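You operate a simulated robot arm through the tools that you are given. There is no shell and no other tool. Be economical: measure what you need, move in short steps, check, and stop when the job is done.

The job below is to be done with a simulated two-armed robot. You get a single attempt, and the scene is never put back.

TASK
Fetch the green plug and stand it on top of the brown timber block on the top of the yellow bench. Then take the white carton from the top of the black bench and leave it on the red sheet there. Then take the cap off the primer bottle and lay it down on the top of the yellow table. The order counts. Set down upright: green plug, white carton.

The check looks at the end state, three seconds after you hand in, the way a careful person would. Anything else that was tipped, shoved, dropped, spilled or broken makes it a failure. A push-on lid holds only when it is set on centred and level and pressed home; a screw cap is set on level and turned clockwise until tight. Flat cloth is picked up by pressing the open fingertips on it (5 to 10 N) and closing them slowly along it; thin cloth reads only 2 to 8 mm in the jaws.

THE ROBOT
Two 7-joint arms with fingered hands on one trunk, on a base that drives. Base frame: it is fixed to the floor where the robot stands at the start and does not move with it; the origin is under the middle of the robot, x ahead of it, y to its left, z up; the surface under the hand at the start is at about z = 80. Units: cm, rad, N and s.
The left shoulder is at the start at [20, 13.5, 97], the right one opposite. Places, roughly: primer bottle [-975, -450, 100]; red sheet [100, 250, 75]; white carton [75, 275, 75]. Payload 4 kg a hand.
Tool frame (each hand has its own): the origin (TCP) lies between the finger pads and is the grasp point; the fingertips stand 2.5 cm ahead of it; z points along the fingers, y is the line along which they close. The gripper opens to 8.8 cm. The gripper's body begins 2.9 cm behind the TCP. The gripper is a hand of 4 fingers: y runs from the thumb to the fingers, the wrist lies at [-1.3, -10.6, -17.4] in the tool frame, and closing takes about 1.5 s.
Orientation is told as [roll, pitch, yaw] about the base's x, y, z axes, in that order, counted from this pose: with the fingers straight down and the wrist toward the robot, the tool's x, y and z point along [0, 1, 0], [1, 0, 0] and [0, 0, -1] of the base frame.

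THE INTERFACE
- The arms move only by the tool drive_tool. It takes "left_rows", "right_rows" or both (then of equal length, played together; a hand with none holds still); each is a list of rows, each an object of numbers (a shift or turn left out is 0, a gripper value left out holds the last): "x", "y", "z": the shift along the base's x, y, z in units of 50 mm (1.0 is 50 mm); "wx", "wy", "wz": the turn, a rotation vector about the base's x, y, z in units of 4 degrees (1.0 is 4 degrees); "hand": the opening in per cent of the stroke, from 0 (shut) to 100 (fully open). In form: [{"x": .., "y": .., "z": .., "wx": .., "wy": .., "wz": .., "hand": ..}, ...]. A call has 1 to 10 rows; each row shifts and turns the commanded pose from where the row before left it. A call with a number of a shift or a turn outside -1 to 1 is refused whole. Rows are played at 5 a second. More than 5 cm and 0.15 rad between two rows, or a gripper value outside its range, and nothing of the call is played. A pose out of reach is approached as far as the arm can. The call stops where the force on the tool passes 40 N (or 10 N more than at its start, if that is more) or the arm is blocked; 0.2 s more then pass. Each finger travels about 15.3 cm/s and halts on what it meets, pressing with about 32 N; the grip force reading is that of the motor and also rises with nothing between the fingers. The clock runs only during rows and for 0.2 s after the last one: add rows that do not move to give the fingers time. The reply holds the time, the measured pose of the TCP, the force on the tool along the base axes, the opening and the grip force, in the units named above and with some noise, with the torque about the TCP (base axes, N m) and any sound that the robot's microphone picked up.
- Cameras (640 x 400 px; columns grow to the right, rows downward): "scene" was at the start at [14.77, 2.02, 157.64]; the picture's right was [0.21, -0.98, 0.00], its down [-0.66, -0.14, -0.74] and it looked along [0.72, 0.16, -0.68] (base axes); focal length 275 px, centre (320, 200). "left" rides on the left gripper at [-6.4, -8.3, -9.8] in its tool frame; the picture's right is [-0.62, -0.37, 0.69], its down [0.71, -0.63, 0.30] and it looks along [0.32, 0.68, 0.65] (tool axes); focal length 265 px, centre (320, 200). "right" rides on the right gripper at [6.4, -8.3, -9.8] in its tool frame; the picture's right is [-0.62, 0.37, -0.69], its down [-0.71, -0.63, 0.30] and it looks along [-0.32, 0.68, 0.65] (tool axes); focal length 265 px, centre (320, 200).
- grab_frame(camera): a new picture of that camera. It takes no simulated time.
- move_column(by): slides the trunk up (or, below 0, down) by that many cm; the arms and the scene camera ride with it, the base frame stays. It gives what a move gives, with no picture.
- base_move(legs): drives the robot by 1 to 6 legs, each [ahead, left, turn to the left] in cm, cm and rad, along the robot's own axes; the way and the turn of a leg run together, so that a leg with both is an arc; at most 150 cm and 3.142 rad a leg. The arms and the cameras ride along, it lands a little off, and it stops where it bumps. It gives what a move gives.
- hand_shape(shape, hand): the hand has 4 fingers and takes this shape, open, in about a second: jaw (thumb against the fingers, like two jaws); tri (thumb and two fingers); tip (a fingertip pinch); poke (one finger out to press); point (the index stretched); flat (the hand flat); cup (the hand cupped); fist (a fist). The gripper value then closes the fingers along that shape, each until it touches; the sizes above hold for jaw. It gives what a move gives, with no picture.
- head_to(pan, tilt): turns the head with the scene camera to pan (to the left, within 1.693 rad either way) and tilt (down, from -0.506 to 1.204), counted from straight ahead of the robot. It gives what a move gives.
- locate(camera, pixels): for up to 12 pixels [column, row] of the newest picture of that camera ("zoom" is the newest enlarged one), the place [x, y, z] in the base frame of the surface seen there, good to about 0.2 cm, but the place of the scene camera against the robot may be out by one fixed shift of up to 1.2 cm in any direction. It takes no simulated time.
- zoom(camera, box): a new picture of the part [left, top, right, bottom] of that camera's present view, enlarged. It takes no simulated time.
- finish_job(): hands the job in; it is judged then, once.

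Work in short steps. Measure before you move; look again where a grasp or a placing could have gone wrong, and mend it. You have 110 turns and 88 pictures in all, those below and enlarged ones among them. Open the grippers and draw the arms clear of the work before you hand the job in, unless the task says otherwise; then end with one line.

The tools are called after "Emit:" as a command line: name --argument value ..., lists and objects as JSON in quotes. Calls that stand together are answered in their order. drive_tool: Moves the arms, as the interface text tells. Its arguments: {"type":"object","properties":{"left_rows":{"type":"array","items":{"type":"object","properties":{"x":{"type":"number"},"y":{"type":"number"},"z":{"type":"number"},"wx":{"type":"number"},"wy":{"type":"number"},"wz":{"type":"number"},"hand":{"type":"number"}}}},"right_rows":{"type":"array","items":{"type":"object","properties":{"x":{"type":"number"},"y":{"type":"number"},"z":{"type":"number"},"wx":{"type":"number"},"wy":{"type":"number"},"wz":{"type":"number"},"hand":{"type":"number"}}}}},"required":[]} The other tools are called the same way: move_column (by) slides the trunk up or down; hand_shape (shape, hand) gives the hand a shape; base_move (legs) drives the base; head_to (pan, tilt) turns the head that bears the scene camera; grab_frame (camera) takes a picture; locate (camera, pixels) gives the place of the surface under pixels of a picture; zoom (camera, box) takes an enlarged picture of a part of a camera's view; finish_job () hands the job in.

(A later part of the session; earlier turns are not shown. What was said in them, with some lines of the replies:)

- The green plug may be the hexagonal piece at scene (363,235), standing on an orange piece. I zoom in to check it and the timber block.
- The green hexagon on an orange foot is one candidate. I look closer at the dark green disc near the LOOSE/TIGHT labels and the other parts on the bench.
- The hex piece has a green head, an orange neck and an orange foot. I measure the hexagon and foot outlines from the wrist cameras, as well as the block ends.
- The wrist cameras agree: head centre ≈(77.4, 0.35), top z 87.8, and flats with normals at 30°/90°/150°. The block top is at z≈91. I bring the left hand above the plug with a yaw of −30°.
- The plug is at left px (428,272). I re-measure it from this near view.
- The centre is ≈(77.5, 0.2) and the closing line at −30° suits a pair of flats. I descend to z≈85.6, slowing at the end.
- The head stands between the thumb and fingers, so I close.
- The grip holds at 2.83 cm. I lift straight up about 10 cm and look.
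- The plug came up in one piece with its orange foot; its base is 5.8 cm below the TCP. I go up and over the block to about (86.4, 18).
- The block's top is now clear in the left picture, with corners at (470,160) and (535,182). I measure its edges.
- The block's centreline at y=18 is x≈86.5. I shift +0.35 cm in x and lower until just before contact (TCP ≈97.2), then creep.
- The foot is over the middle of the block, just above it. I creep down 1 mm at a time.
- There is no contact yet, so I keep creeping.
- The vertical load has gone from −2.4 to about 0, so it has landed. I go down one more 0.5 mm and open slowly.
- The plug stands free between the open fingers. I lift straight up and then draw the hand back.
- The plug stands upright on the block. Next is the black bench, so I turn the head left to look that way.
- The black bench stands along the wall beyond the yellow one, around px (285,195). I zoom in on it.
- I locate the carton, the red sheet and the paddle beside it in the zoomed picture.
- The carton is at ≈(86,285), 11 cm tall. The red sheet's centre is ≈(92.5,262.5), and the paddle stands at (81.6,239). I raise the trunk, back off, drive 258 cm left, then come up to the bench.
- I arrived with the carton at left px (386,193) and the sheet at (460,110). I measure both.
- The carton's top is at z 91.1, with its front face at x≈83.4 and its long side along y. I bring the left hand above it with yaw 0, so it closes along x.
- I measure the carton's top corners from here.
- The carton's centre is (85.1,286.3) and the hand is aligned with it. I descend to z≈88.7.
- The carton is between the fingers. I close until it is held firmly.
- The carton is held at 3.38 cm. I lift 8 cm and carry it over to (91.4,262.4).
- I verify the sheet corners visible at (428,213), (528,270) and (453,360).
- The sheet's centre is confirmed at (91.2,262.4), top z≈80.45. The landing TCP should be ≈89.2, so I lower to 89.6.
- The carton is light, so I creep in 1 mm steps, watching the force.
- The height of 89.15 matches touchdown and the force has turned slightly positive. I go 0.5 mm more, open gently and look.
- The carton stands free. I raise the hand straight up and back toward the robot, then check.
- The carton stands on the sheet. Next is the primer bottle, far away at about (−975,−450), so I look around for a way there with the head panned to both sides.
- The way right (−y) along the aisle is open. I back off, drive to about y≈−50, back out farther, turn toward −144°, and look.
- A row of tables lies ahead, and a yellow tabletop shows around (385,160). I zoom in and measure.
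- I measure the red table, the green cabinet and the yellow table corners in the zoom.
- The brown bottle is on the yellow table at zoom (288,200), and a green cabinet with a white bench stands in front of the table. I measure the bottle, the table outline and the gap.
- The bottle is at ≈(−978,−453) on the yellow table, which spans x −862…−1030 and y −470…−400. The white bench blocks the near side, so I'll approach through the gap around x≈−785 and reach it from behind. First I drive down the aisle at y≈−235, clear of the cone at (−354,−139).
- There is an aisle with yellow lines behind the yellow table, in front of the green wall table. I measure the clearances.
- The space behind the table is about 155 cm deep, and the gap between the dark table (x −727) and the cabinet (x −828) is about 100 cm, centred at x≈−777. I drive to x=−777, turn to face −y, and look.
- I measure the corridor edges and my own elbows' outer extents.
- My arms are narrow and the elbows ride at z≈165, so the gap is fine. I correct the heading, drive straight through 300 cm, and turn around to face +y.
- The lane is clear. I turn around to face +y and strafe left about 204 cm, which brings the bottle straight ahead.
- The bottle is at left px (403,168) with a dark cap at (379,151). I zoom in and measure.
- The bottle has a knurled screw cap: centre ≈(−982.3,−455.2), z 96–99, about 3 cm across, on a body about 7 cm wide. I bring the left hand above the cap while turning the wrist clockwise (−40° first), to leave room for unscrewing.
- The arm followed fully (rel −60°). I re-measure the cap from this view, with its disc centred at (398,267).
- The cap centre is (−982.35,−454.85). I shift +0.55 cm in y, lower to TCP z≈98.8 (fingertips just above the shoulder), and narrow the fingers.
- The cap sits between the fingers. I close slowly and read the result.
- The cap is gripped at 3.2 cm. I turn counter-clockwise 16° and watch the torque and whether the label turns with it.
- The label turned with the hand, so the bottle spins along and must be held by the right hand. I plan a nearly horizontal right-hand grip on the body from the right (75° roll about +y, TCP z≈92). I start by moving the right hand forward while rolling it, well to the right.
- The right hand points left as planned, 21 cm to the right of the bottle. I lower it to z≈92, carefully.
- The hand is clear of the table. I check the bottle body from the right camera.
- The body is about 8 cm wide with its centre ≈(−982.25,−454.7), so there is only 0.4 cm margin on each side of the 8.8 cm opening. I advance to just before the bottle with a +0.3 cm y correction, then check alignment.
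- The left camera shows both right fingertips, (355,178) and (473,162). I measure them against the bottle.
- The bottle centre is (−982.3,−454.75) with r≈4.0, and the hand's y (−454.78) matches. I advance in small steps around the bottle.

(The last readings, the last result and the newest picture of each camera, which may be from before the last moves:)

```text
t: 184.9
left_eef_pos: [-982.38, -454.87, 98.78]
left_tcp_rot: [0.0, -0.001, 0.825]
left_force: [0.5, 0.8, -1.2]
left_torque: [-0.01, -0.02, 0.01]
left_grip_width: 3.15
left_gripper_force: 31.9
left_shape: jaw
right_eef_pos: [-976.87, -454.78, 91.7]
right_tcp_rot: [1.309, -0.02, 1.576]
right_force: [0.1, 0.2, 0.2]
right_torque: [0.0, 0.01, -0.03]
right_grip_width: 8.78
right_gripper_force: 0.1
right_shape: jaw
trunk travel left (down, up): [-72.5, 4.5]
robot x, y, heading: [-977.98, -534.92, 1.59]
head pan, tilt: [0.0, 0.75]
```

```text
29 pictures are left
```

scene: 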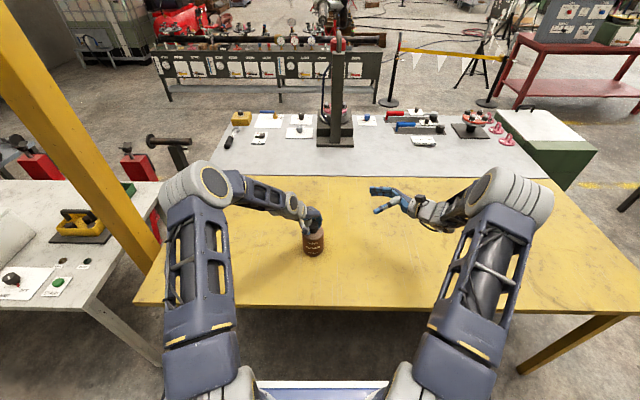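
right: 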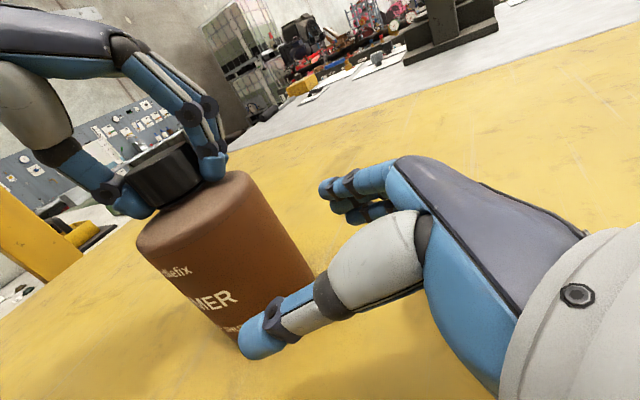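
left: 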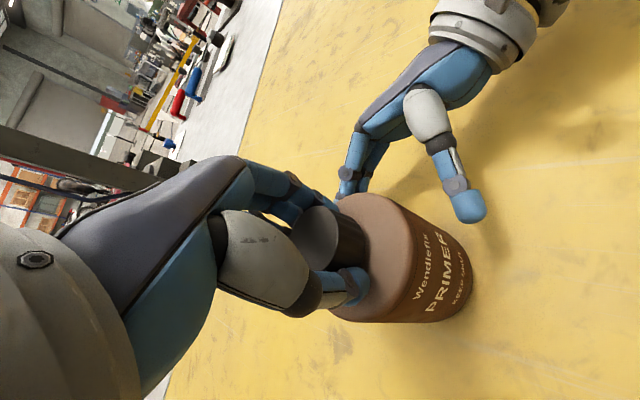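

No contact so far and the thumb passes in front of the label side. I continue the last 3.3 cm slowly.

Emit:
drive_tool --right_rows '[{"x": -0.12}, {"x": -0.12}, {"x": -0.12}, {"x": -0.12}, {"x": -0.1}, {"x": -0.08}, {}]'

Emit:
grab_frame --camera "left"

Emit:
grab_frame --camera "right"

```text
t: 186.5
left_eef_pos: [-982.24, -454.72, 98.75]
left_tcp_rot: [-0.001, 0.001, 0.825]
left_force: [-0.9, -0.7, -0.3]
left_torque: [0.01, -0.02, -0.02]
left_grip_width: 3.19
left_gripper_force: 31.6
left_shape: jaw
right_eef_pos: [-980.07, -454.66, 91.99]
right_tcp_rot: [1.311, -0.022, 1.576]
right_force: [0.6, -0.2, 0.3]
right_torque: [0.01, -0.01, -0.01]
right_grip_width: 8.76
right_gripper_force: 0.1
right_shape: jaw
trunk travel left (down, up): [-72.5, 4.5]
robot x, y, heading: [-977.99, -534.75, 1.591]
head pan, tilt: [0.0, 0.75]
```

```text
28 pictures are left
```

left: 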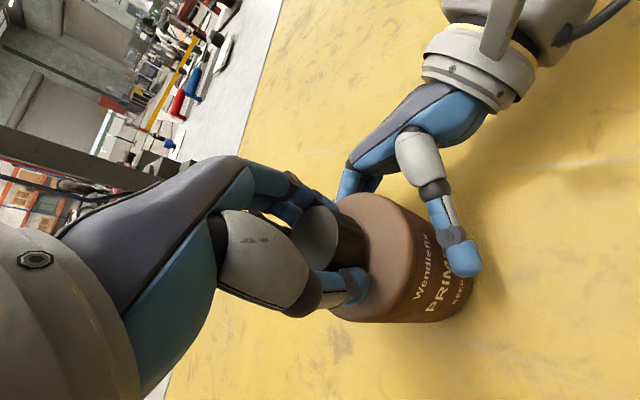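

```text
27 pictures are left
```

right: 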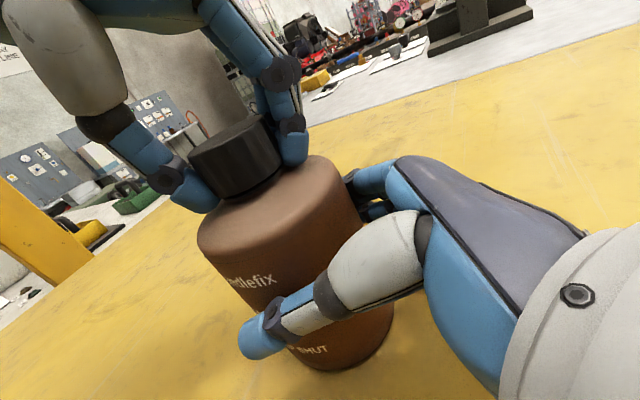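

The body is between thumb and fingers and there is still slack to the palm. I advance 0.7 cm more and close gently on the body.

Emit:
drive_tool --right_rows '[{"x": -0.07}, {"x": -0.07}, {}]'

Emit:
drive_tool --right_rows '[{"hand": 97}, {"hand": 94}, {"hand": 91}, {"hand": 88}, {"hand": 84}, {"hand": 80}, {"hand": 76}, {"hand": 72}, {}, {}]'

Emit:
grab_frame --camera "left"

```text
t: 187.3
left_eef_pos: [-982.4, -454.68, 98.86]
left_tcp_rot: [0.0, -0.001, 0.826]
left_force: [-2.0, -1.2, -0.2]
left_torque: [-0.01, 0.01, 0.05]
left_grip_width: 3.15
left_gripper_force: 32.2
left_shape: jaw
right_eef_pos: [-980.73, -454.65, 91.89]
right_tcp_rot: [1.31, -0.022, 1.577]
right_force: [3.0, 1.5, -0.4]
right_torque: [-0.05, 0.04, -0.11]
right_grip_width: 8.77
right_gripper_force: 0.0
right_shape: jaw
trunk travel left (down, up): [-72.5, 4.5]
robot x, y, heading: [-977.98, -534.37, 1.59]
head pan, tilt: [0.0, 0.75]
```

```text
t: 189.5
left_eef_pos: [-982.31, -454.73, 98.84]
left_tcp_rot: [0.0, 0.0, 0.822]
left_force: [1.7, -0.4, -0.7]
left_torque: [-0.04, -0.07, -0.04]
left_grip_width: 3.14
left_gripper_force: 32.2
left_shape: jaw
right_eef_pos: [-980.67, -454.73, 91.95]
right_tcp_rot: [1.31, -0.021, 1.578]
right_force: [-2.6, -0.6, -0.1]
right_torque: [0.05, -0.02, 0.07]
right_grip_width: 7.34
right_gripper_force: 31.8
right_shape: jaw
trunk travel left (down, up): [-72.5, 4.5]
robot x, y, heading: [-977.96, -534.64, 1.589]
head pan, tilt: [0.0, 0.75]
```

```text
26 pictures are left
```

left: 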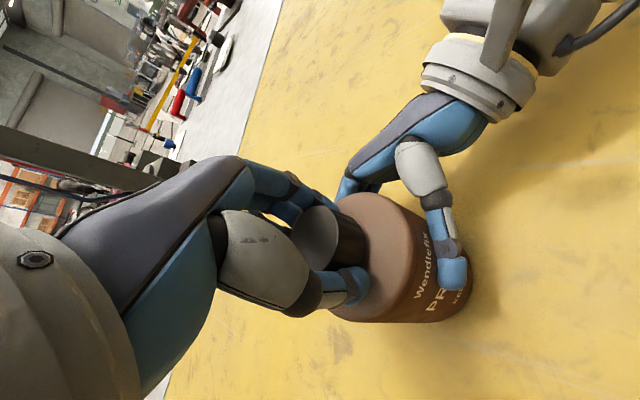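

The body is held by the right hand (7.34 cm, 32 N). I turn the cap counter-clockwise 40° with the left hand.

Emit:
drive_tool --left_rows '[{"wz": 0.7}, {"wz": 0.8}, {"wz": 0.9}, {"wz": 1}, {"wz": 1}, {"wz": 1}, {"wz": 1}, {"wz": 1}, {"wz": 1}, {}]'

Emit:
grab_frame --camera "left"

```text
t: 191.7
left_eef_pos: [-982.31, -454.82, 98.81]
left_tcp_rot: [0.0, 0.0, 1.412]
left_force: [3.2, 0.1, 1.4]
left_torque: [0.06, -0.1, -0.09]
left_grip_width: 3.15
left_gripper_force: 31.6
left_shape: jaw
right_eef_pos: [-980.71, -454.7, 91.99]
right_tcp_rot: [1.312, -0.021, 1.577]
right_force: [-3.9, -0.1, -0.5]
right_torque: [-0.01, -0.01, 0.05]
right_grip_width: 7.34
right_gripper_force: 32.0
right_shape: jaw
trunk travel left (down, up): [-72.5, 4.5]
robot x, y, heading: [-978.08, -534.62, 1.59]
head pan, tilt: [0.0, 0.75]
```

```text
25 pictures are left
```

left: 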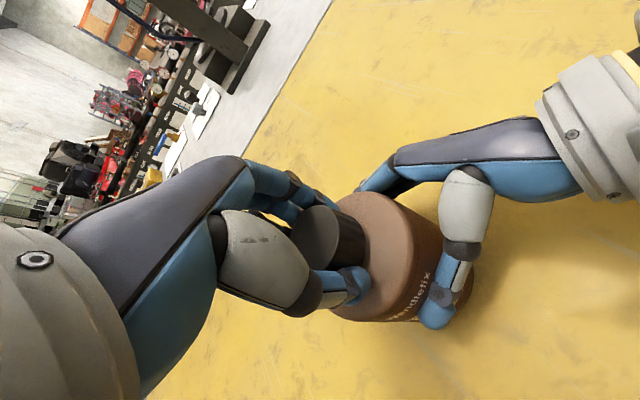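

The label stayed by the right thumb while the cap turned. I continue another 40° counter-clockwise.

Emit:
drive_tool --left_rows '[{"wz": 1}, {"wz": 1}, {"wz": 1}, {"wz": 1}, {"wz": 1}, {"wz": 1}, {"wz": 1}, {"wz": 1}, {"wz": 1}, {"wz": 1}]'

Emit:
grab_frame --camera "left"

```text
t: 193.9
left_eef_pos: [-982.22, -454.69, 98.81]
left_tcp_rot: [-0.002, -0.003, 2.11]
left_force: [6.9, -0.7, 5.1]
left_torque: [-0.05, -0.14, -0.11]
left_grip_width: 3.15
left_gripper_force: 31.9
left_shape: jaw
right_eef_pos: [-980.71, -454.8, 91.99]
right_tcp_rot: [1.31, -0.021, 1.578]
right_force: [-8.5, 1.1, 0.4]
right_torque: [0.04, -0.03, 0.04]
right_grip_width: 7.34
right_gripper_force: 32.0
right_shape: jaw
trunk travel left (down, up): [-72.5, 4.5]
robot x, y, heading: [-977.77, -534.5, 1.587]
head pan, tilt: [0.0, 0.75]
```

```text
24 pictures are left
```

left: 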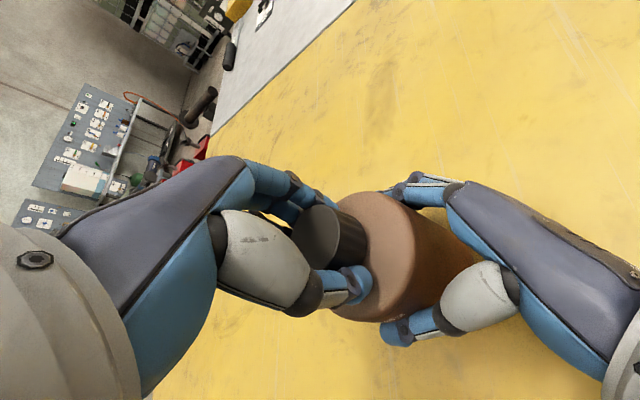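

An upward force of 5 N appears on the left hand, so the cap is rising on its thread. I open the left fingers a little, turn the wrist back 80°, and regrip.

Emit:
drive_tool --left_rows '[{"z": 0.01, "hand": 45}, {"hand": 55}, {"hand": 62}, {}, {"wz": -1}, {"wz": -1}, {"wz": -1}, {"wz": -1}, {"wz": -1}, {"wz": -1}]'

Emit:
drive_tool --left_rows '[{"wz": -1}, {"wz": -1}, {"wz": -1}, {"wz": -1}, {"wz": -1}, {"wz": -1}, {"wz": -1}, {"wz": -1}, {"wz": -1}, {"wz": -1}]'

Emit:
drive_tool --left_rows '[{"wz": -1}, {"wz": -1}, {"wz": -1}, {"wz": -1}, {"hand": 50}, {"hand": 40}, {"hand": 32}, {"hand": 22}, {}, {}]'

Emit:
grab_frame --camera "left"

```text
t: 196.1
left_eef_pos: [-982.27, -454.8, 98.87]
left_tcp_rot: [0.001, 0.0, 1.688]
left_force: [1.0, -0.6, 0.1]
left_torque: [0.02, -0.01, 0.01]
left_grip_width: 5.41
left_gripper_force: 0.0
left_shape: jaw
right_eef_pos: [-980.72, -454.69, 92.0]
right_tcp_rot: [1.309, -0.022, 1.576]
right_force: [0.9, 1.1, 0.4]
right_torque: [0.04, -0.01, 0.01]
right_grip_width: 7.34
right_gripper_force: 32.2
right_shape: jaw
trunk travel left (down, up): [-72.5, 4.5]
robot x, y, heading: [-977.98, -534.05, 1.591]
head pan, tilt: [0.0, 0.75]
```

```text
t: 198.3
left_eef_pos: [-982.31, -454.83, 98.92]
left_tcp_rot: [-0.001, 0.0, 0.99]
left_force: [-0.5, -0.4, 0.4]
left_torque: [-0.03, 0.02, 0.01]
left_grip_width: 5.41
left_gripper_force: 0.1
left_shape: jaw
right_eef_pos: [-980.62, -454.67, 91.94]
right_tcp_rot: [1.311, -0.022, 1.576]
right_force: [-1.3, 0.4, -0.3]
right_torque: [0.04, -0.03, 0.03]
right_grip_width: 7.32
right_gripper_force: 31.3
right_shape: jaw
trunk travel left (down, up): [-72.5, 4.5]
robot x, y, heading: [-977.72, -534.81, 1.594]
head pan, tilt: [0.0, 0.75]
```

```text
t: 200.5
left_eef_pos: [-982.26, -454.71, 98.65]
left_tcp_rot: [0.0, 0.001, 0.712]
left_force: [-3.0, -1.8, 0.0]
left_torque: [-0.03, 0.02, 0.0]
left_grip_width: 3.23
left_gripper_force: 32.3
left_shape: jaw
right_eef_pos: [-980.68, -454.65, 91.87]
right_tcp_rot: [1.31, -0.021, 1.575]
right_force: [2.1, 0.8, -0.2]
right_torque: [0.0, 0.03, 0.01]
right_grip_width: 7.31
right_gripper_force: 31.7
right_shape: jaw
trunk travel left (down, up): [-72.5, 4.5]
robot x, y, heading: [-977.94, -534.62, 1.59]
head pan, tilt: [0.0, 0.75]
```

```text
23 pictures are left
```

left: 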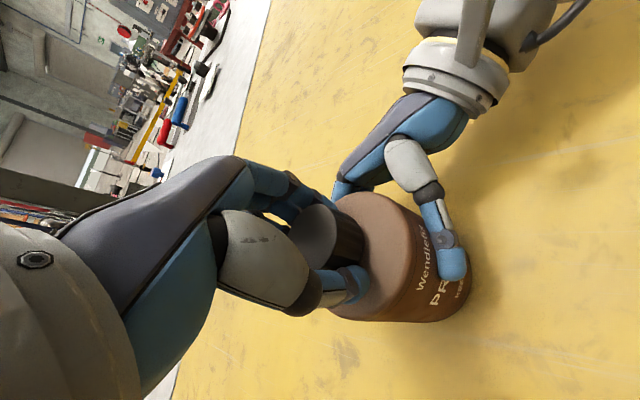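

It is regripped and the bottle did not rotate. Second stroke: +96° with a slight rise.

Emit:
drive_tool --left_rows '[{"wz": 0.8}, {"wz": 1}, {"wz": 1}, {"wz": 1}, {"wz": 1}, {"wz": 1}, {"wz": 1}, {"wz": 1}, {"wz": 1}, {"wz": 1}]'

Emit:
drive_tool --left_rows '[{"wz": 1, "z": 0.01}, {"wz": 1}, {"wz": 1}, {"wz": 1}, {"wz": 1}, {"wz": 1}, {"wz": 1}, {"wz": 1}, {"wz": 1}, {"wz": 1}]'

Emit:
drive_tool --left_rows '[{"wz": 1}, {"wz": 1}, {"wz": 1}, {"wz": 1}, {}]'

```text
t: 202.7
left_eef_pos: [-982.3, -454.77, 98.77]
left_tcp_rot: [0.001, -0.001, 1.399]
left_force: [1.9, -4.9, 1.8]
left_torque: [-0.1, -0.07, -0.05]
left_grip_width: 3.21
left_gripper_force: 32.4
left_shape: jaw
right_eef_pos: [-980.8, -454.72, 91.9]
right_tcp_rot: [1.311, -0.021, 1.574]
right_force: [-2.1, 7.0, -0.3]
right_torque: [-0.03, -0.1, -0.02]
right_grip_width: 7.31
right_gripper_force: 31.9
right_shape: jaw
trunk travel left (down, up): [-72.5, 4.5]
robot x, y, heading: [-977.8, -534.12, 1.591]
head pan, tilt: [0.0, 0.75]
```

```text
t: 204.9
left_eef_pos: [-982.34, -454.77, 99.03]
left_tcp_rot: [-0.001, 0.001, 2.097]
left_force: [7.4, -3.2, 1.5]
left_torque: [-0.13, -0.21, -0.04]
left_grip_width: 3.21
left_gripper_force: 32.1
left_shape: jaw
right_eef_pos: [-980.78, -454.78, 91.91]
right_tcp_rot: [1.31, -0.021, 1.578]
right_force: [-8.8, 2.9, 1.5]
right_torque: [0.09, -0.02, 0.02]
right_grip_width: 7.33
right_gripper_force: 31.8
right_shape: jaw
trunk travel left (down, up): [-72.5, 4.5]
robot x, y, heading: [-978.12, -534.58, 1.596]
head pan, tilt: [0.0, 0.75]
```

```text
t: 206.1
left_eef_pos: [-982.26, -454.87, 98.89]
left_tcp_rot: [-0.001, 0.0, 2.374]
left_force: [9.9, -1.1, 3.6]
left_torque: [-0.06, -0.24, -0.1]
left_grip_width: 3.16
left_gripper_force: 32.1
left_shape: jaw
right_eef_pos: [-980.81, -454.69, 91.9]
right_tcp_rot: [1.312, -0.02, 1.578]
right_force: [-11.4, -0.1, 0.0]
right_torque: [0.11, 0.0, 0.06]
right_grip_width: 7.3
right_gripper_force: 31.9
right_shape: jaw
trunk travel left (down, up): [-72.5, 4.5]
robot x, y, heading: [-977.87, -534.44, 1.595]
head pan, tilt: [0.0, 0.75]
```

About 175° is done so far. I make a gentle 3 mm lift test to see whether the cap is already free.

Emit:
drive_tool --left_rows '[{"z": 0.03}, {"z": 0.03}, {}]'

Emit:
grab_frame --camera "right"

```text
t: 206.9
left_eef_pos: [-982.33, -454.73, 99.11]
left_tcp_rot: [0.0, -0.002, 2.373]
left_force: [8.3, 0.0, -1.9]
left_torque: [-0.12, -0.28, -0.06]
left_grip_width: 3.16
left_gripper_force: 32.2
left_shape: jaw
right_eef_pos: [-980.54, -454.8, 91.93]
right_tcp_rot: [1.31, -0.021, 1.576]
right_force: [-9.9, 0.3, 1.5]
right_torque: [0.14, -0.02, 0.11]
right_grip_width: 7.32
right_gripper_force: 32.0
right_shape: jaw
trunk travel left (down, up): [-72.5, 4.5]
robot x, y, heading: [-977.78, -534.73, 1.593]
head pan, tilt: [0.0, 0.75]
```

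```text
22 pictures are left
```

right: 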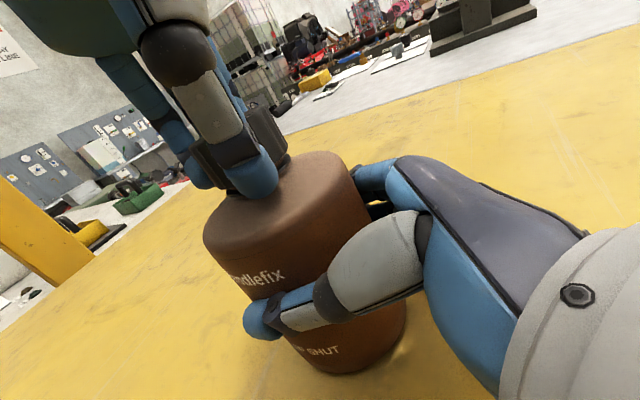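

It's inconclusive, so it is probably still threaded. I do another stroke: open, turn back 108°, regrip.

Emit:
drive_tool --left_rows '[{"hand": 45, "z": -0.03}, {"hand": 55}, {"hand": 62}, {"wz": -1}, {"wz": -1}, {"wz": -1}, {"wz": -1}, {"wz": -1}, {"wz": -1}, {"wz": -1}]'

Emit:
drive_tool --left_rows '[{"wz": -1}, {"wz": -1}, {"wz": -1}, {"wz": -1}, {"wz": -1}, {"wz": -1}, {"wz": -1}, {"wz": -1}, {"wz": -1}, {"wz": -1}]'

Emit:
drive_tool --left_rows '[{"wz": -1}, {"wz": -1}, {"wz": -1}, {"wz": -1}, {"wz": -1}, {"wz": -1}, {"wz": -1}, {"wz": -1}, {"wz": -1}, {"wz": -1}]'

Emit:
grab_frame --camera "left"

```text
t: 209.1
left_eef_pos: [-982.24, -454.83, 99.05]
left_tcp_rot: [0.0, -0.001, 1.883]
left_force: [-0.2, 0.3, -1.2]
left_torque: [-0.05, -0.01, -0.01]
left_grip_width: 5.38
left_gripper_force: 0.0
left_shape: jaw
right_eef_pos: [-980.71, -454.69, 91.85]
right_tcp_rot: [1.312, -0.021, 1.575]
right_force: [-0.2, -0.3, -0.7]
right_torque: [0.08, 0.0, -0.03]
right_grip_width: 7.32
right_gripper_force: 32.1
right_shape: jaw
trunk travel left (down, up): [-72.5, 4.5]
robot x, y, heading: [-977.87, -534.29, 1.591]
head pan, tilt: [0.0, 0.75]
```

```text
t: 211.3
left_eef_pos: [-982.32, -454.79, 99.0]
left_tcp_rot: [-0.001, -0.001, 1.185]
left_force: [0.0, -0.3, 0.4]
left_torque: [-0.01, 0.02, 0.0]
left_grip_width: 5.41
left_gripper_force: 0.1
left_shape: jaw
right_eef_pos: [-980.79, -454.76, 91.96]
right_tcp_rot: [1.31, -0.021, 1.576]
right_force: [-0.5, -0.5, -0.2]
right_torque: [0.09, -0.03, 0.02]
right_grip_width: 7.33
right_gripper_force: 31.5
right_shape: jaw
trunk travel left (down, up): [-72.5, 4.5]
robot x, y, heading: [-977.81, -534.43, 1.594]
head pan, tilt: [0.0, 0.75]
```

```text
t: 213.5
left_eef_pos: [-982.32, -454.79, 99.04]
left_tcp_rot: [0.003, -0.002, 0.486]
left_force: [-1.0, -0.8, 0.0]
left_torque: [0.01, 0.03, 0.02]
left_grip_width: 5.38
left_gripper_force: 0.0
left_shape: jaw
right_eef_pos: [-980.66, -454.68, 91.98]
right_tcp_rot: [1.311, -0.021, 1.576]
right_force: [0.2, 0.0, 0.5]
right_torque: [0.05, -0.01, 0.0]
right_grip_width: 7.29
right_gripper_force: 31.9
right_shape: jaw
trunk travel left (down, up): [-72.5, 4.5]
robot x, y, heading: [-977.63, -534.91, 1.591]
head pan, tilt: [0.0, 0.75]
```

```text
21 pictures are left
```

left: 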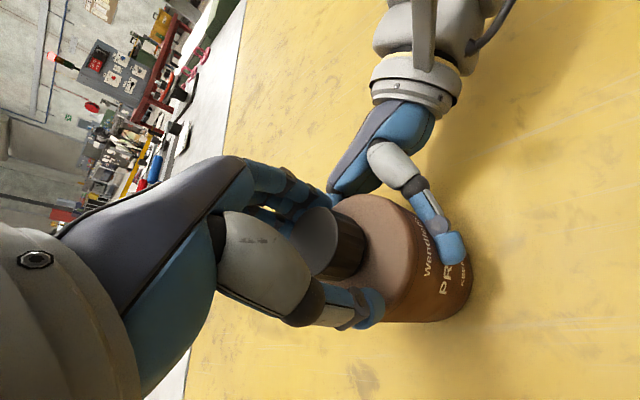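

I measure the cap's top height now to see the rise per turn.

Emit:
locate --camera "left" --pixels '[[318, 235], [325, 225], [320, 250], [328, 240], [390, 240], [385, 260]]'

Emit:
drive_tool --left_rows '[{"hand": 50}, {"hand": 40}, {"hand": 32}, {"hand": 22}, {}, {}, {"wz": 1}, {"wz": 1}, {"wz": 1}, {"wz": 1}]'

Emit:
drive_tool --left_rows '[{"wz": 1}, {"wz": 1}, {"wz": 1}, {"wz": 1}, {"wz": 1}, {"wz": 1, "z": 0.01}, {"wz": 1}, {"wz": 1}, {"wz": 1}, {"wz": 1}]'

Emit:
drive_tool --left_rows '[{"wz": 1}, {"wz": 1}, {"wz": 1}, {"wz": 1}, {"wz": 1}, {"wz": 1, "z": 0.01}, {"wz": 1}, {"wz": 1}, {"wz": 1}, {"wz": 1}]'

```text
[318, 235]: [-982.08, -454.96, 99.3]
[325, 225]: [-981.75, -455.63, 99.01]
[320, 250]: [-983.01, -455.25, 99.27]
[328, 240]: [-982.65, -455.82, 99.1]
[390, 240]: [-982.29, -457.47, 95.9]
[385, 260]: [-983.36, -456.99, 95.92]
```

```text
t: 215.7
left_eef_pos: [-982.3, -454.85, 98.97]
left_tcp_rot: [-0.002, -0.001, 0.77]
left_force: [2.2, -3.4, 0.5]
left_torque: [-0.07, -0.04, -0.07]
left_grip_width: 3.15
left_gripper_force: 32.7
left_shape: jaw
right_eef_pos: [-980.64, -454.65, 91.93]
right_tcp_rot: [1.312, -0.021, 1.576]
right_force: [-1.4, 3.3, 1.2]
right_torque: [0.0, 0.0, 0.0]
right_grip_width: 7.3
right_gripper_force: 31.8
right_shape: jaw
trunk travel left (down, up): [-72.5, 4.5]
robot x, y, heading: [-978.22, -534.66, 1.584]
head pan, tilt: [0.0, 0.75]
```

```text
t: 217.9
left_eef_pos: [-982.31, -454.76, 99.04]
left_tcp_rot: [0.0, 0.001, 1.468]
left_force: [6.0, -4.6, 3.0]
left_torque: [-0.12, -0.12, -0.07]
left_grip_width: 3.13
left_gripper_force: 31.9
left_shape: jaw
right_eef_pos: [-980.71, -454.73, 92.02]
right_tcp_rot: [1.312, -0.02, 1.578]
right_force: [-5.0, 4.9, -0.1]
right_torque: [0.04, 0.0, -0.02]
right_grip_width: 7.31
right_gripper_force: 32.2
right_shape: jaw
trunk travel left (down, up): [-72.5, 4.5]
robot x, y, heading: [-977.98, -534.61, 1.59]
head pan, tilt: [0.0, 0.75]
```

```text
t: 220.1
left_eef_pos: [-982.66, -454.84, 98.96]
left_tcp_rot: [0.005, -0.002, 2.171]
left_force: [-0.2, -0.2, -1.2]
left_torque: [0.02, 0.02, 0.0]
left_grip_width: 3.12
left_gripper_force: 31.7
left_shape: jaw
right_eef_pos: [-980.59, -454.63, 91.88]
right_tcp_rot: [1.308, -0.019, 1.573]
right_force: [1.1, -0.6, -0.8]
right_torque: [0.11, 0.07, -0.06]
right_grip_width: 7.31
right_gripper_force: 31.9
right_shape: jaw
trunk travel left (down, up): [-72.5, 4.5]
robot x, y, heading: [-977.9, -534.75, 1.589]
head pan, tilt: [0.0, 0.75]
```

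The forces have dropped to zero, so the cap looks free. I lift it gently 1 cm.

Emit:
drive_tool --left_rows '[{"z": 0.05}, {"z": 0.05}, {"z": 0.1}, {}]'

Emit:
grab_frame --camera "right"

```text
t: 221.1
left_eef_pos: [-982.38, -454.83, 100.22]
left_tcp_rot: [-0.001, 0.001, 2.163]
left_force: [-0.4, 0.6, -0.4]
left_torque: [0.01, -0.01, 0.0]
left_grip_width: 3.15
left_gripper_force: 31.7
left_shape: jaw
right_eef_pos: [-980.73, -454.66, 92.06]
right_tcp_rot: [1.31, -0.021, 1.577]
right_force: [1.9, 0.4, 0.5]
right_torque: [0.1, 0.0, -0.06]
right_grip_width: 7.3
right_gripper_force: 31.6
right_shape: jaw
trunk travel left (down, up): [-72.5, 4.5]
robot x, y, heading: [-978.11, -534.82, 1.593]
head pan, tilt: [0.0, 0.75]
```

```text
20 pictures are left
```

right: 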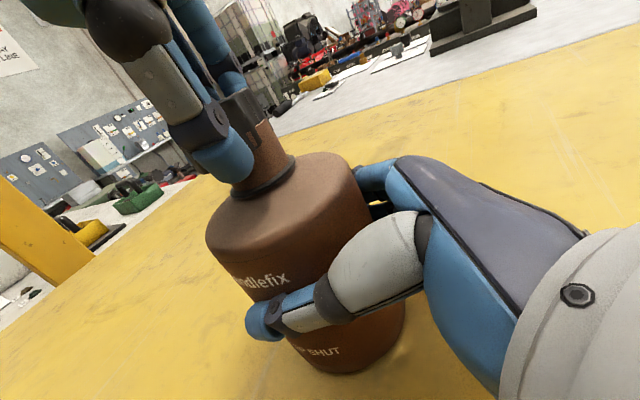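

The cap is off and the bare neck shows. I lift it 8 cm clear, then turn the wrist back and move it left to a free spot near (−1000,−448).

Emit:
drive_tool --left_rows '[{"z": 0.3}, {"z": 0.4}, {"z": 0.5}, {"z": 0.4}, {"x": -0.6, "wz": -1}, {"x": -0.6, "wz": -1}, {"x": -0.6, "y": 0.2, "wz": -1}, {"x": -0.6, "y": 0.3, "wz": -1}, {"x": -0.6, "y": 0.3, "wz": -1}, {"x": -0.6, "y": 0.3, "wz": -1}]'

Emit:
drive_tool --left_rows '[{"wz": -1}, {"wz": -1}, {"wz": -1}, {"wz": -1}, {}]'

Emit:
grab_frame --camera "left"

Emit:
zoom --camera "scene" --box '[180, 150, 420, 300]'

```text
t: 223.3
left_eef_pos: [-1000.31, -449.48, 108.09]
left_tcp_rot: [0.0, 0.0, 1.744]
left_force: [-0.1, 0.2, 0.7]
left_torque: [-0.02, 0.04, -0.01]
left_grip_width: 3.17
left_gripper_force: 32.2
left_shape: jaw
right_eef_pos: [-980.67, -454.67, 92.02]
right_tcp_rot: [1.31, -0.021, 1.576]
right_force: [-0.5, -0.4, 0.3]
right_torque: [0.05, 0.02, 0.05]
right_grip_width: 7.31
right_gripper_force: 31.9
right_shape: jaw
trunk travel left (down, up): [-72.5, 4.5]
robot x, y, heading: [-977.98, -534.39, 1.589]
head pan, tilt: [0.0, 0.75]
```

```text
t: 224.5
left_eef_pos: [-1000.44, -449.34, 108.17]
left_tcp_rot: [0.001, 0.001, 1.466]
left_force: [0.4, 0.7, -0.5]
left_torque: [-0.02, -0.04, 0.0]
left_grip_width: 3.15
left_gripper_force: 31.3
left_shape: jaw
right_eef_pos: [-980.79, -454.74, 91.91]
right_tcp_rot: [1.313, -0.022, 1.576]
right_force: [0.8, 0.3, -0.3]
right_torque: [0.09, 0.03, -0.04]
right_grip_width: 7.31
right_gripper_force: 32.3
right_shape: jaw
trunk travel left (down, up): [-72.5, 4.5]
robot x, y, heading: [-977.81, -534.31, 1.594]
head pan, tilt: [0.0, 0.75]
```

```text
19 pictures are left
```

left: 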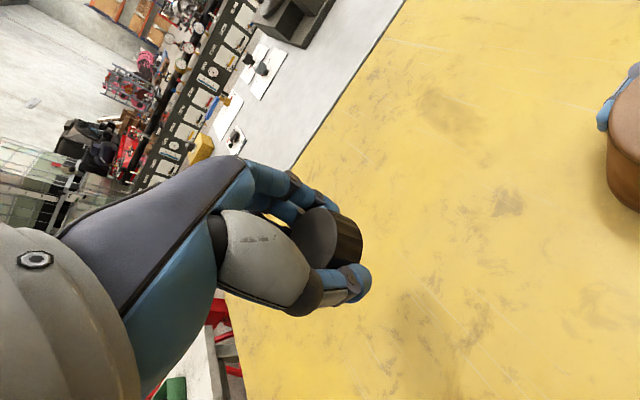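

```text
2.67 times, centred on (300, 225) of scene
```

zoom: 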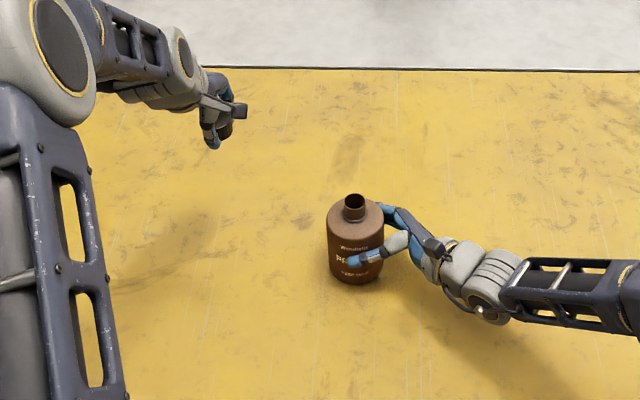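

The cap is held and the bottle stands open. I check that the table below the drop spot is well inside its edges.

Emit:
locate --camera "left" --pixels '[[240, 360], [290, 175], [380, 300], [340, 320], [355, 240]]'

Emit:
drive_tool --left_rows '[{"z": -0.6, "y": -0.1}, {"z": -0.7}, {"z": -0.7}, {"z": -0.7}, {"z": -0.6}, {"z": -0.4}, {"z": -0.25}, {}]'

```text
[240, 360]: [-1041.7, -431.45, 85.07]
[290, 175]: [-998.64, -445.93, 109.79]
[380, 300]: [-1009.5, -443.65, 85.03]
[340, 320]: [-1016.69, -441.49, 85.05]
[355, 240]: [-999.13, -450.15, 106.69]
```

```text
t: 226.3
left_eef_pos: [-1000.5, -449.74, 88.3]
left_tcp_rot: [-0.001, -0.001, 1.467]
left_force: [-0.3, -0.8, 0.1]
left_torque: [0.03, -0.01, -0.02]
left_grip_width: 3.17
left_gripper_force: 31.7
left_shape: jaw
right_eef_pos: [-980.81, -454.72, 91.9]
right_tcp_rot: [1.31, -0.02, 1.578]
right_force: [0.5, 0.2, -0.4]
right_torque: [0.06, -0.01, -0.01]
right_grip_width: 7.3
right_gripper_force: 31.9
right_shape: jaw
trunk travel left (down, up): [-72.5, 4.5]
robot x, y, heading: [-977.71, -534.61, 1.593]
head pan, tilt: [0.0, 0.75]
```

The spot is well inside the table (end at x≈−1042). I creep down and watch for contact.

Emit:
drive_tool --left_rows '[{"z": -0.03}, {"z": -0.03}, {}]'

Emit:
zoom --camera "left" --box '[240, 160, 432, 280]'

```text
t: 227.1
left_eef_pos: [-1000.38, -449.78, 88.09]
left_tcp_rot: [0.0, 0.0, 1.467]
left_force: [0.4, 0.1, -0.1]
left_torque: [-0.02, 0.05, -0.01]
left_grip_width: 3.14
left_gripper_force: 32.4
left_shape: jaw
right_eef_pos: [-980.71, -454.73, 91.93]
right_tcp_rot: [1.31, -0.02, 1.577]
right_force: [-0.1, 0.2, 0.0]
right_torque: [0.06, 0.0, 0.0]
right_grip_width: 7.27
right_gripper_force: 32.1
right_shape: jaw
trunk travel left (down, up): [-72.5, 4.5]
robot x, y, heading: [-978.02, -534.76, 1.59]
head pan, tilt: [0.0, 0.75]
```

```text
3.33 times, centred on (336, 220) of left
```

zoom: 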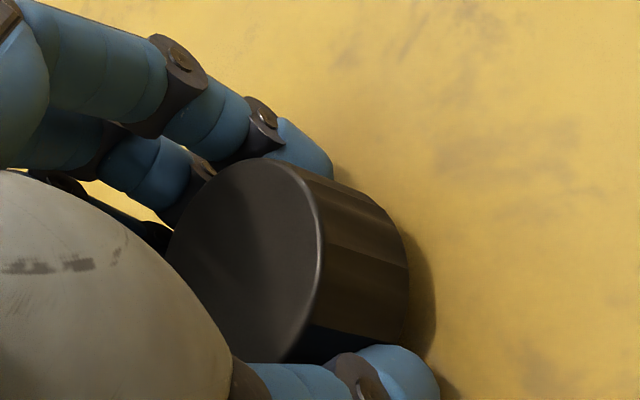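

Very near the surface. I lower further in 1 mm steps.

Emit:
drive_tool --left_rows '[{"z": -0.02}, {"z": -0.02}, {}]'

Emit:
drive_tool --left_rows '[{"z": -0.02}, {}]'

```text
t: 227.9
left_eef_pos: [-1000.32, -449.73, 87.83]
left_tcp_rot: [0.001, -0.001, 1.466]
left_force: [-0.5, -0.3, -0.6]
left_torque: [-0.01, 0.01, 0.04]
left_grip_width: 3.12
left_gripper_force: 31.7
left_shape: jaw
right_eef_pos: [-980.72, -454.61, 92.01]
right_tcp_rot: [1.31, -0.02, 1.576]
right_force: [-0.1, 0.0, 0.3]
right_torque: [0.04, -0.02, -0.02]
right_grip_width: 7.32
right_gripper_force: 32.4
right_shape: jaw
trunk travel left (down, up): [-72.5, 4.5]
robot x, y, heading: [-977.88, -534.64, 1.591]
head pan, tilt: [0.0, 0.75]
```

```text
t: 228.5
left_eef_pos: [-1000.22, -449.71, 87.74]
left_tcp_rot: [-0.001, 0.0, 1.467]
left_force: [-0.3, -0.6, -0.7]
left_torque: [0.01, 0.02, 0.03]
left_grip_width: 3.13
left_gripper_force: 32.3
left_shape: jaw
right_eef_pos: [-980.68, -454.77, 91.85]
right_tcp_rot: [1.311, -0.02, 1.576]
right_force: [-0.5, -0.3, -0.3]
right_torque: [0.09, -0.01, 0.02]
right_grip_width: 7.32
right_gripper_force: 31.9
right_shape: jaw
trunk travel left (down, up): [-72.5, 4.5]
robot x, y, heading: [-977.86, -534.67, 1.595]
head pan, tilt: [0.0, 0.75]
```

There is still no load, so I lower in 1 mm steps until a force shows.

Emit:
drive_tool --left_rows '[{"z": -0.02}, {}]'

Emit:
drive_tool --left_rows '[{"z": -0.02}, {}]'

```text
t: 229.1
left_eef_pos: [-1000.22, -449.79, 87.66]
left_tcp_rot: [0.0, 0.0, 1.466]
left_force: [0.2, 0.4, -0.4]
left_torque: [0.03, -0.01, 0.0]
left_grip_width: 3.17
left_gripper_force: 31.9
left_shape: jaw
right_eef_pos: [-980.72, -454.62, 92.04]
right_tcp_rot: [1.311, -0.021, 1.577]
right_force: [-0.7, 0.0, -0.2]
right_torque: [0.05, 0.0, 0.01]
right_grip_width: 7.32
right_gripper_force: 32.1
right_shape: jaw
trunk travel left (down, up): [-72.5, 4.5]
robot x, y, heading: [-977.96, -535.13, 1.588]
head pan, tilt: [0.0, 0.75]
```

```text
t: 229.7
left_eef_pos: [-1000.29, -449.74, 87.7]
left_tcp_rot: [0.0, 0.001, 1.467]
left_force: [0.2, -0.8, 2.7]
left_torque: [0.05, -0.01, 0.01]
left_grip_width: 3.15
left_gripper_force: 32.0
left_shape: jaw
right_eef_pos: [-980.7, -454.66, 92.04]
right_tcp_rot: [1.31, -0.02, 1.575]
right_force: [0.2, 0.0, 0.8]
right_torque: [0.06, 0.0, -0.04]
right_grip_width: 7.3
right_gripper_force: 32.0
right_shape: jaw
trunk travel left (down, up): [-72.5, 4.5]
robot x, y, heading: [-977.95, -534.75, 1.588]
head pan, tilt: [0.0, 0.75]
```

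Contact (2.7 N). I open gently, then raise the hand straight up, and look.

Emit:
drive_tool --left_rows '[{"hand": 37}, {"hand": 40}, {"hand": 46}, {"hand": 55}, {"hand": 70}, {"hand": 85}, {"hand": 100}, {}, {}]'

Emit:
drive_tool --left_rows '[{"z": 0.2}, {"z": 0.5}, {"z": 0.8}, {"z": 0.9}, {"z": 0.9}, {"z": 0.9}, {"z": 0.9}, {}]'

Emit:
grab_frame --camera "left"

```text
t: 231.7
left_eef_pos: [-1000.27, -449.79, 87.55]
left_tcp_rot: [0.0, 0.0, 1.464]
left_force: [0.1, 1.0, 0.5]
left_torque: [-0.02, -0.01, 0.01]
left_grip_width: 8.76
left_gripper_force: 0.2
left_shape: jaw
right_eef_pos: [-980.7, -454.76, 91.83]
right_tcp_rot: [1.311, -0.02, 1.577]
right_force: [0.6, 0.4, 0.1]
right_torque: [0.05, 0.02, 0.01]
right_grip_width: 7.3
right_gripper_force: 32.0
right_shape: jaw
trunk travel left (down, up): [-72.5, 4.5]
robot x, y, heading: [-977.84, -534.69, 1.59]
head pan, tilt: [0.0, 0.75]
```

```text
t: 233.5
left_eef_pos: [-1000.41, -450.09, 113.19]
left_tcp_rot: [-0.001, 0.001, 1.466]
left_force: [0.2, 0.0, 0.4]
left_torque: [0.02, 0.0, 0.0]
left_grip_width: 8.77
left_gripper_force: 0.0
left_shape: jaw
right_eef_pos: [-980.74, -454.79, 91.98]
right_tcp_rot: [1.311, -0.02, 1.577]
right_force: [0.3, -0.4, 0.5]
right_torque: [0.07, -0.03, 0.01]
right_grip_width: 7.3
right_gripper_force: 31.6
right_shape: jaw
trunk travel left (down, up): [-72.5, 4.5]
robot x, y, heading: [-977.98, -534.69, 1.588]
head pan, tilt: [0.0, 0.75]
```

```text
16 pictures are left
```

left: 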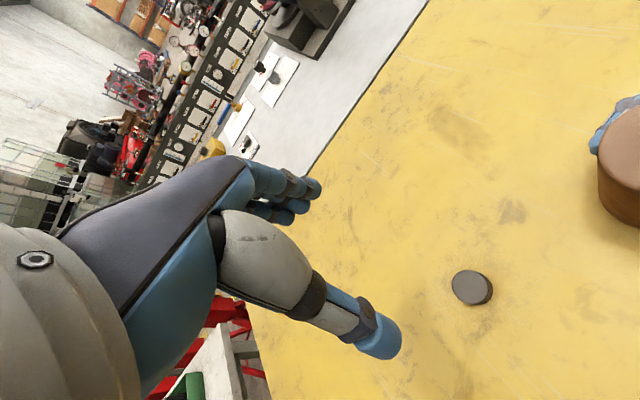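

The cap lies flat on the yellow table. The right hand's vertical force is about 0, so the bottle rests on the table. I open the right hand slowly and withdraw it straight to the right.

Emit:
drive_tool --right_rows '[{"hand": 84}, {"hand": 87}, {"hand": 90}, {"hand": 93}, {"hand": 96}, {"hand": 100}, {}, {}, {}]'

Emit:
grab_frame --camera "right"

```text
t: 235.5
left_eef_pos: [-1000.31, -449.89, 113.09]
left_tcp_rot: [0.002, 0.0, 1.468]
left_force: [0.8, -1.1, -0.2]
left_torque: [-0.04, -0.01, -0.02]
left_grip_width: 8.78
left_gripper_force: 0.0
left_shape: jaw
right_eef_pos: [-980.74, -454.63, 91.86]
right_tcp_rot: [1.311, -0.022, 1.576]
right_force: [0.5, 0.9, 0.8]
right_torque: [-0.04, 0.02, -0.02]
right_grip_width: 8.75
right_gripper_force: 0.1
right_shape: jaw
trunk travel left (down, up): [-72.5, 4.5]
robot x, y, heading: [-977.7, -534.86, 1.591]
head pan, tilt: [0.0, 0.75]
```

```text
15 pictures are left
```

right: 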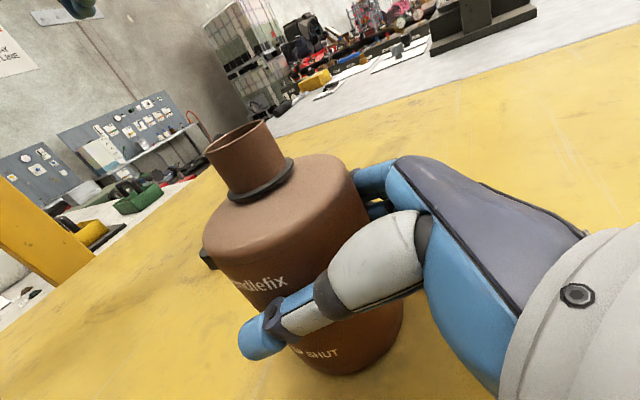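

The hand is free of the bottle and the bottle stands upright. I withdraw along +x.

Emit:
drive_tool --right_rows '[{"x": 0.1}, {"x": 0.15}, {"x": 0.2}, {"x": 0.25}, {"x": 0.4}, {"x": 0.5}, {"x": 0.6}, {"x": 0.6}, {"x": 0.6}, {"x": 0.6}]'

Emit:
drive_tool --right_rows '[{"z": 0.6}, {"z": 0.7}, {"z": 0.8}, {"z": 0.8}, {"z": 0.8}, {"z": 0.5}]' --left_rows '[{"y": -0.6, "z": 0.1}, {"y": -0.8}, {"y": -0.8}, {"y": -0.8}, {"y": -0.8}, {"y": -0.8}]'

Emit:
drive_tool --right_rows '[{"y": -0.6, "wy": -1}, {"y": -0.6, "wy": -1}, {"y": -0.6, "wy": -1}, {"y": -0.6, "wy": -1}, {"y": -0.6, "wy": -1}, {"wy": -1}, {"wy": -1}, {"wy": -1}, {"wy": -1}, {"wy": -1}]'

Emit:
zoom --camera "scene" --box '[180, 150, 500, 350]'

```text
t: 237.7
left_eef_pos: [-1000.44, -449.97, 113.13]
left_tcp_rot: [0.0, -0.001, 1.465]
left_force: [0.3, 1.0, -0.6]
left_torque: [0.01, -0.02, 0.04]
left_grip_width: 8.77
left_gripper_force: 0.1
left_shape: jaw
right_eef_pos: [-960.42, -454.65, 91.88]
right_tcp_rot: [1.31, -0.021, 1.578]
right_force: [0.0, -0.9, 0.5]
right_torque: [-0.01, 0.01, 0.0]
right_grip_width: 8.81
right_gripper_force: 0.0
right_shape: jaw
trunk travel left (down, up): [-72.5, 4.5]
robot x, y, heading: [-977.99, -534.55, 1.591]
head pan, tilt: [0.0, 0.75]
```

```text
t: 239.1
left_eef_pos: [-1000.37, -472.92, 113.6]
left_tcp_rot: [0.0, 0.001, 1.465]
left_force: [0.2, 0.2, -0.1]
left_torque: [0.01, 0.02, 0.02]
left_grip_width: 8.78
left_gripper_force: 0.0
left_shape: jaw
right_eef_pos: [-960.64, -454.72, 113.07]
right_tcp_rot: [1.309, -0.019, 1.577]
right_force: [-0.5, 0.2, -0.3]
right_torque: [0.01, 0.02, 0.01]
right_grip_width: 8.76
right_gripper_force: 0.1
right_shape: jaw
trunk travel left (down, up): [-72.5, 4.5]
robot x, y, heading: [-978.12, -534.52, 1.591]
head pan, tilt: [0.0, 0.75]
```

```text
t: 241.3
left_eef_pos: [-1000.36, -472.96, 113.6]
left_tcp_rot: [-0.001, 0.0, 1.466]
left_force: [0.3, 0.0, -0.4]
left_torque: [0.0, -0.01, 0.0]
left_grip_width: 8.78
left_gripper_force: 0.0
left_shape: jaw
right_eef_pos: [-960.66, -469.67, 112.8]
right_tcp_rot: [0.611, -0.011, 1.589]
right_force: [0.7, 0.5, 0.4]
right_torque: [0.03, -0.01, 0.02]
right_grip_width: 8.77
right_gripper_force: 0.1
right_shape: jaw
trunk travel left (down, up): [-72.5, 4.5]
robot x, y, heading: [-977.84, -534.74, 1.594]
head pan, tilt: [0.0, 0.75]
```

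```text
2.00 times, centred on (340, 250) of scene
```

zoom: 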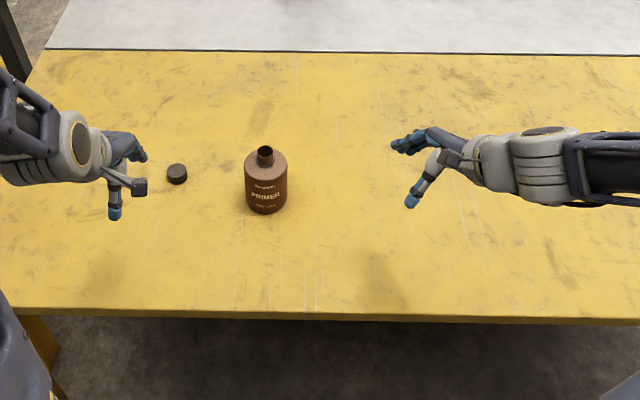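

The bottle stands upright without its cap, the cap lies on the yellow table, and both hands are open and clear. I hand in.

Emit:
finish_job

```text
The job is handed in.
```

The job is handed in: the green plug stands upright on the timber block, the white carton stands upright on the red sheet, and the primer bottle's cap lies on the yellow table.
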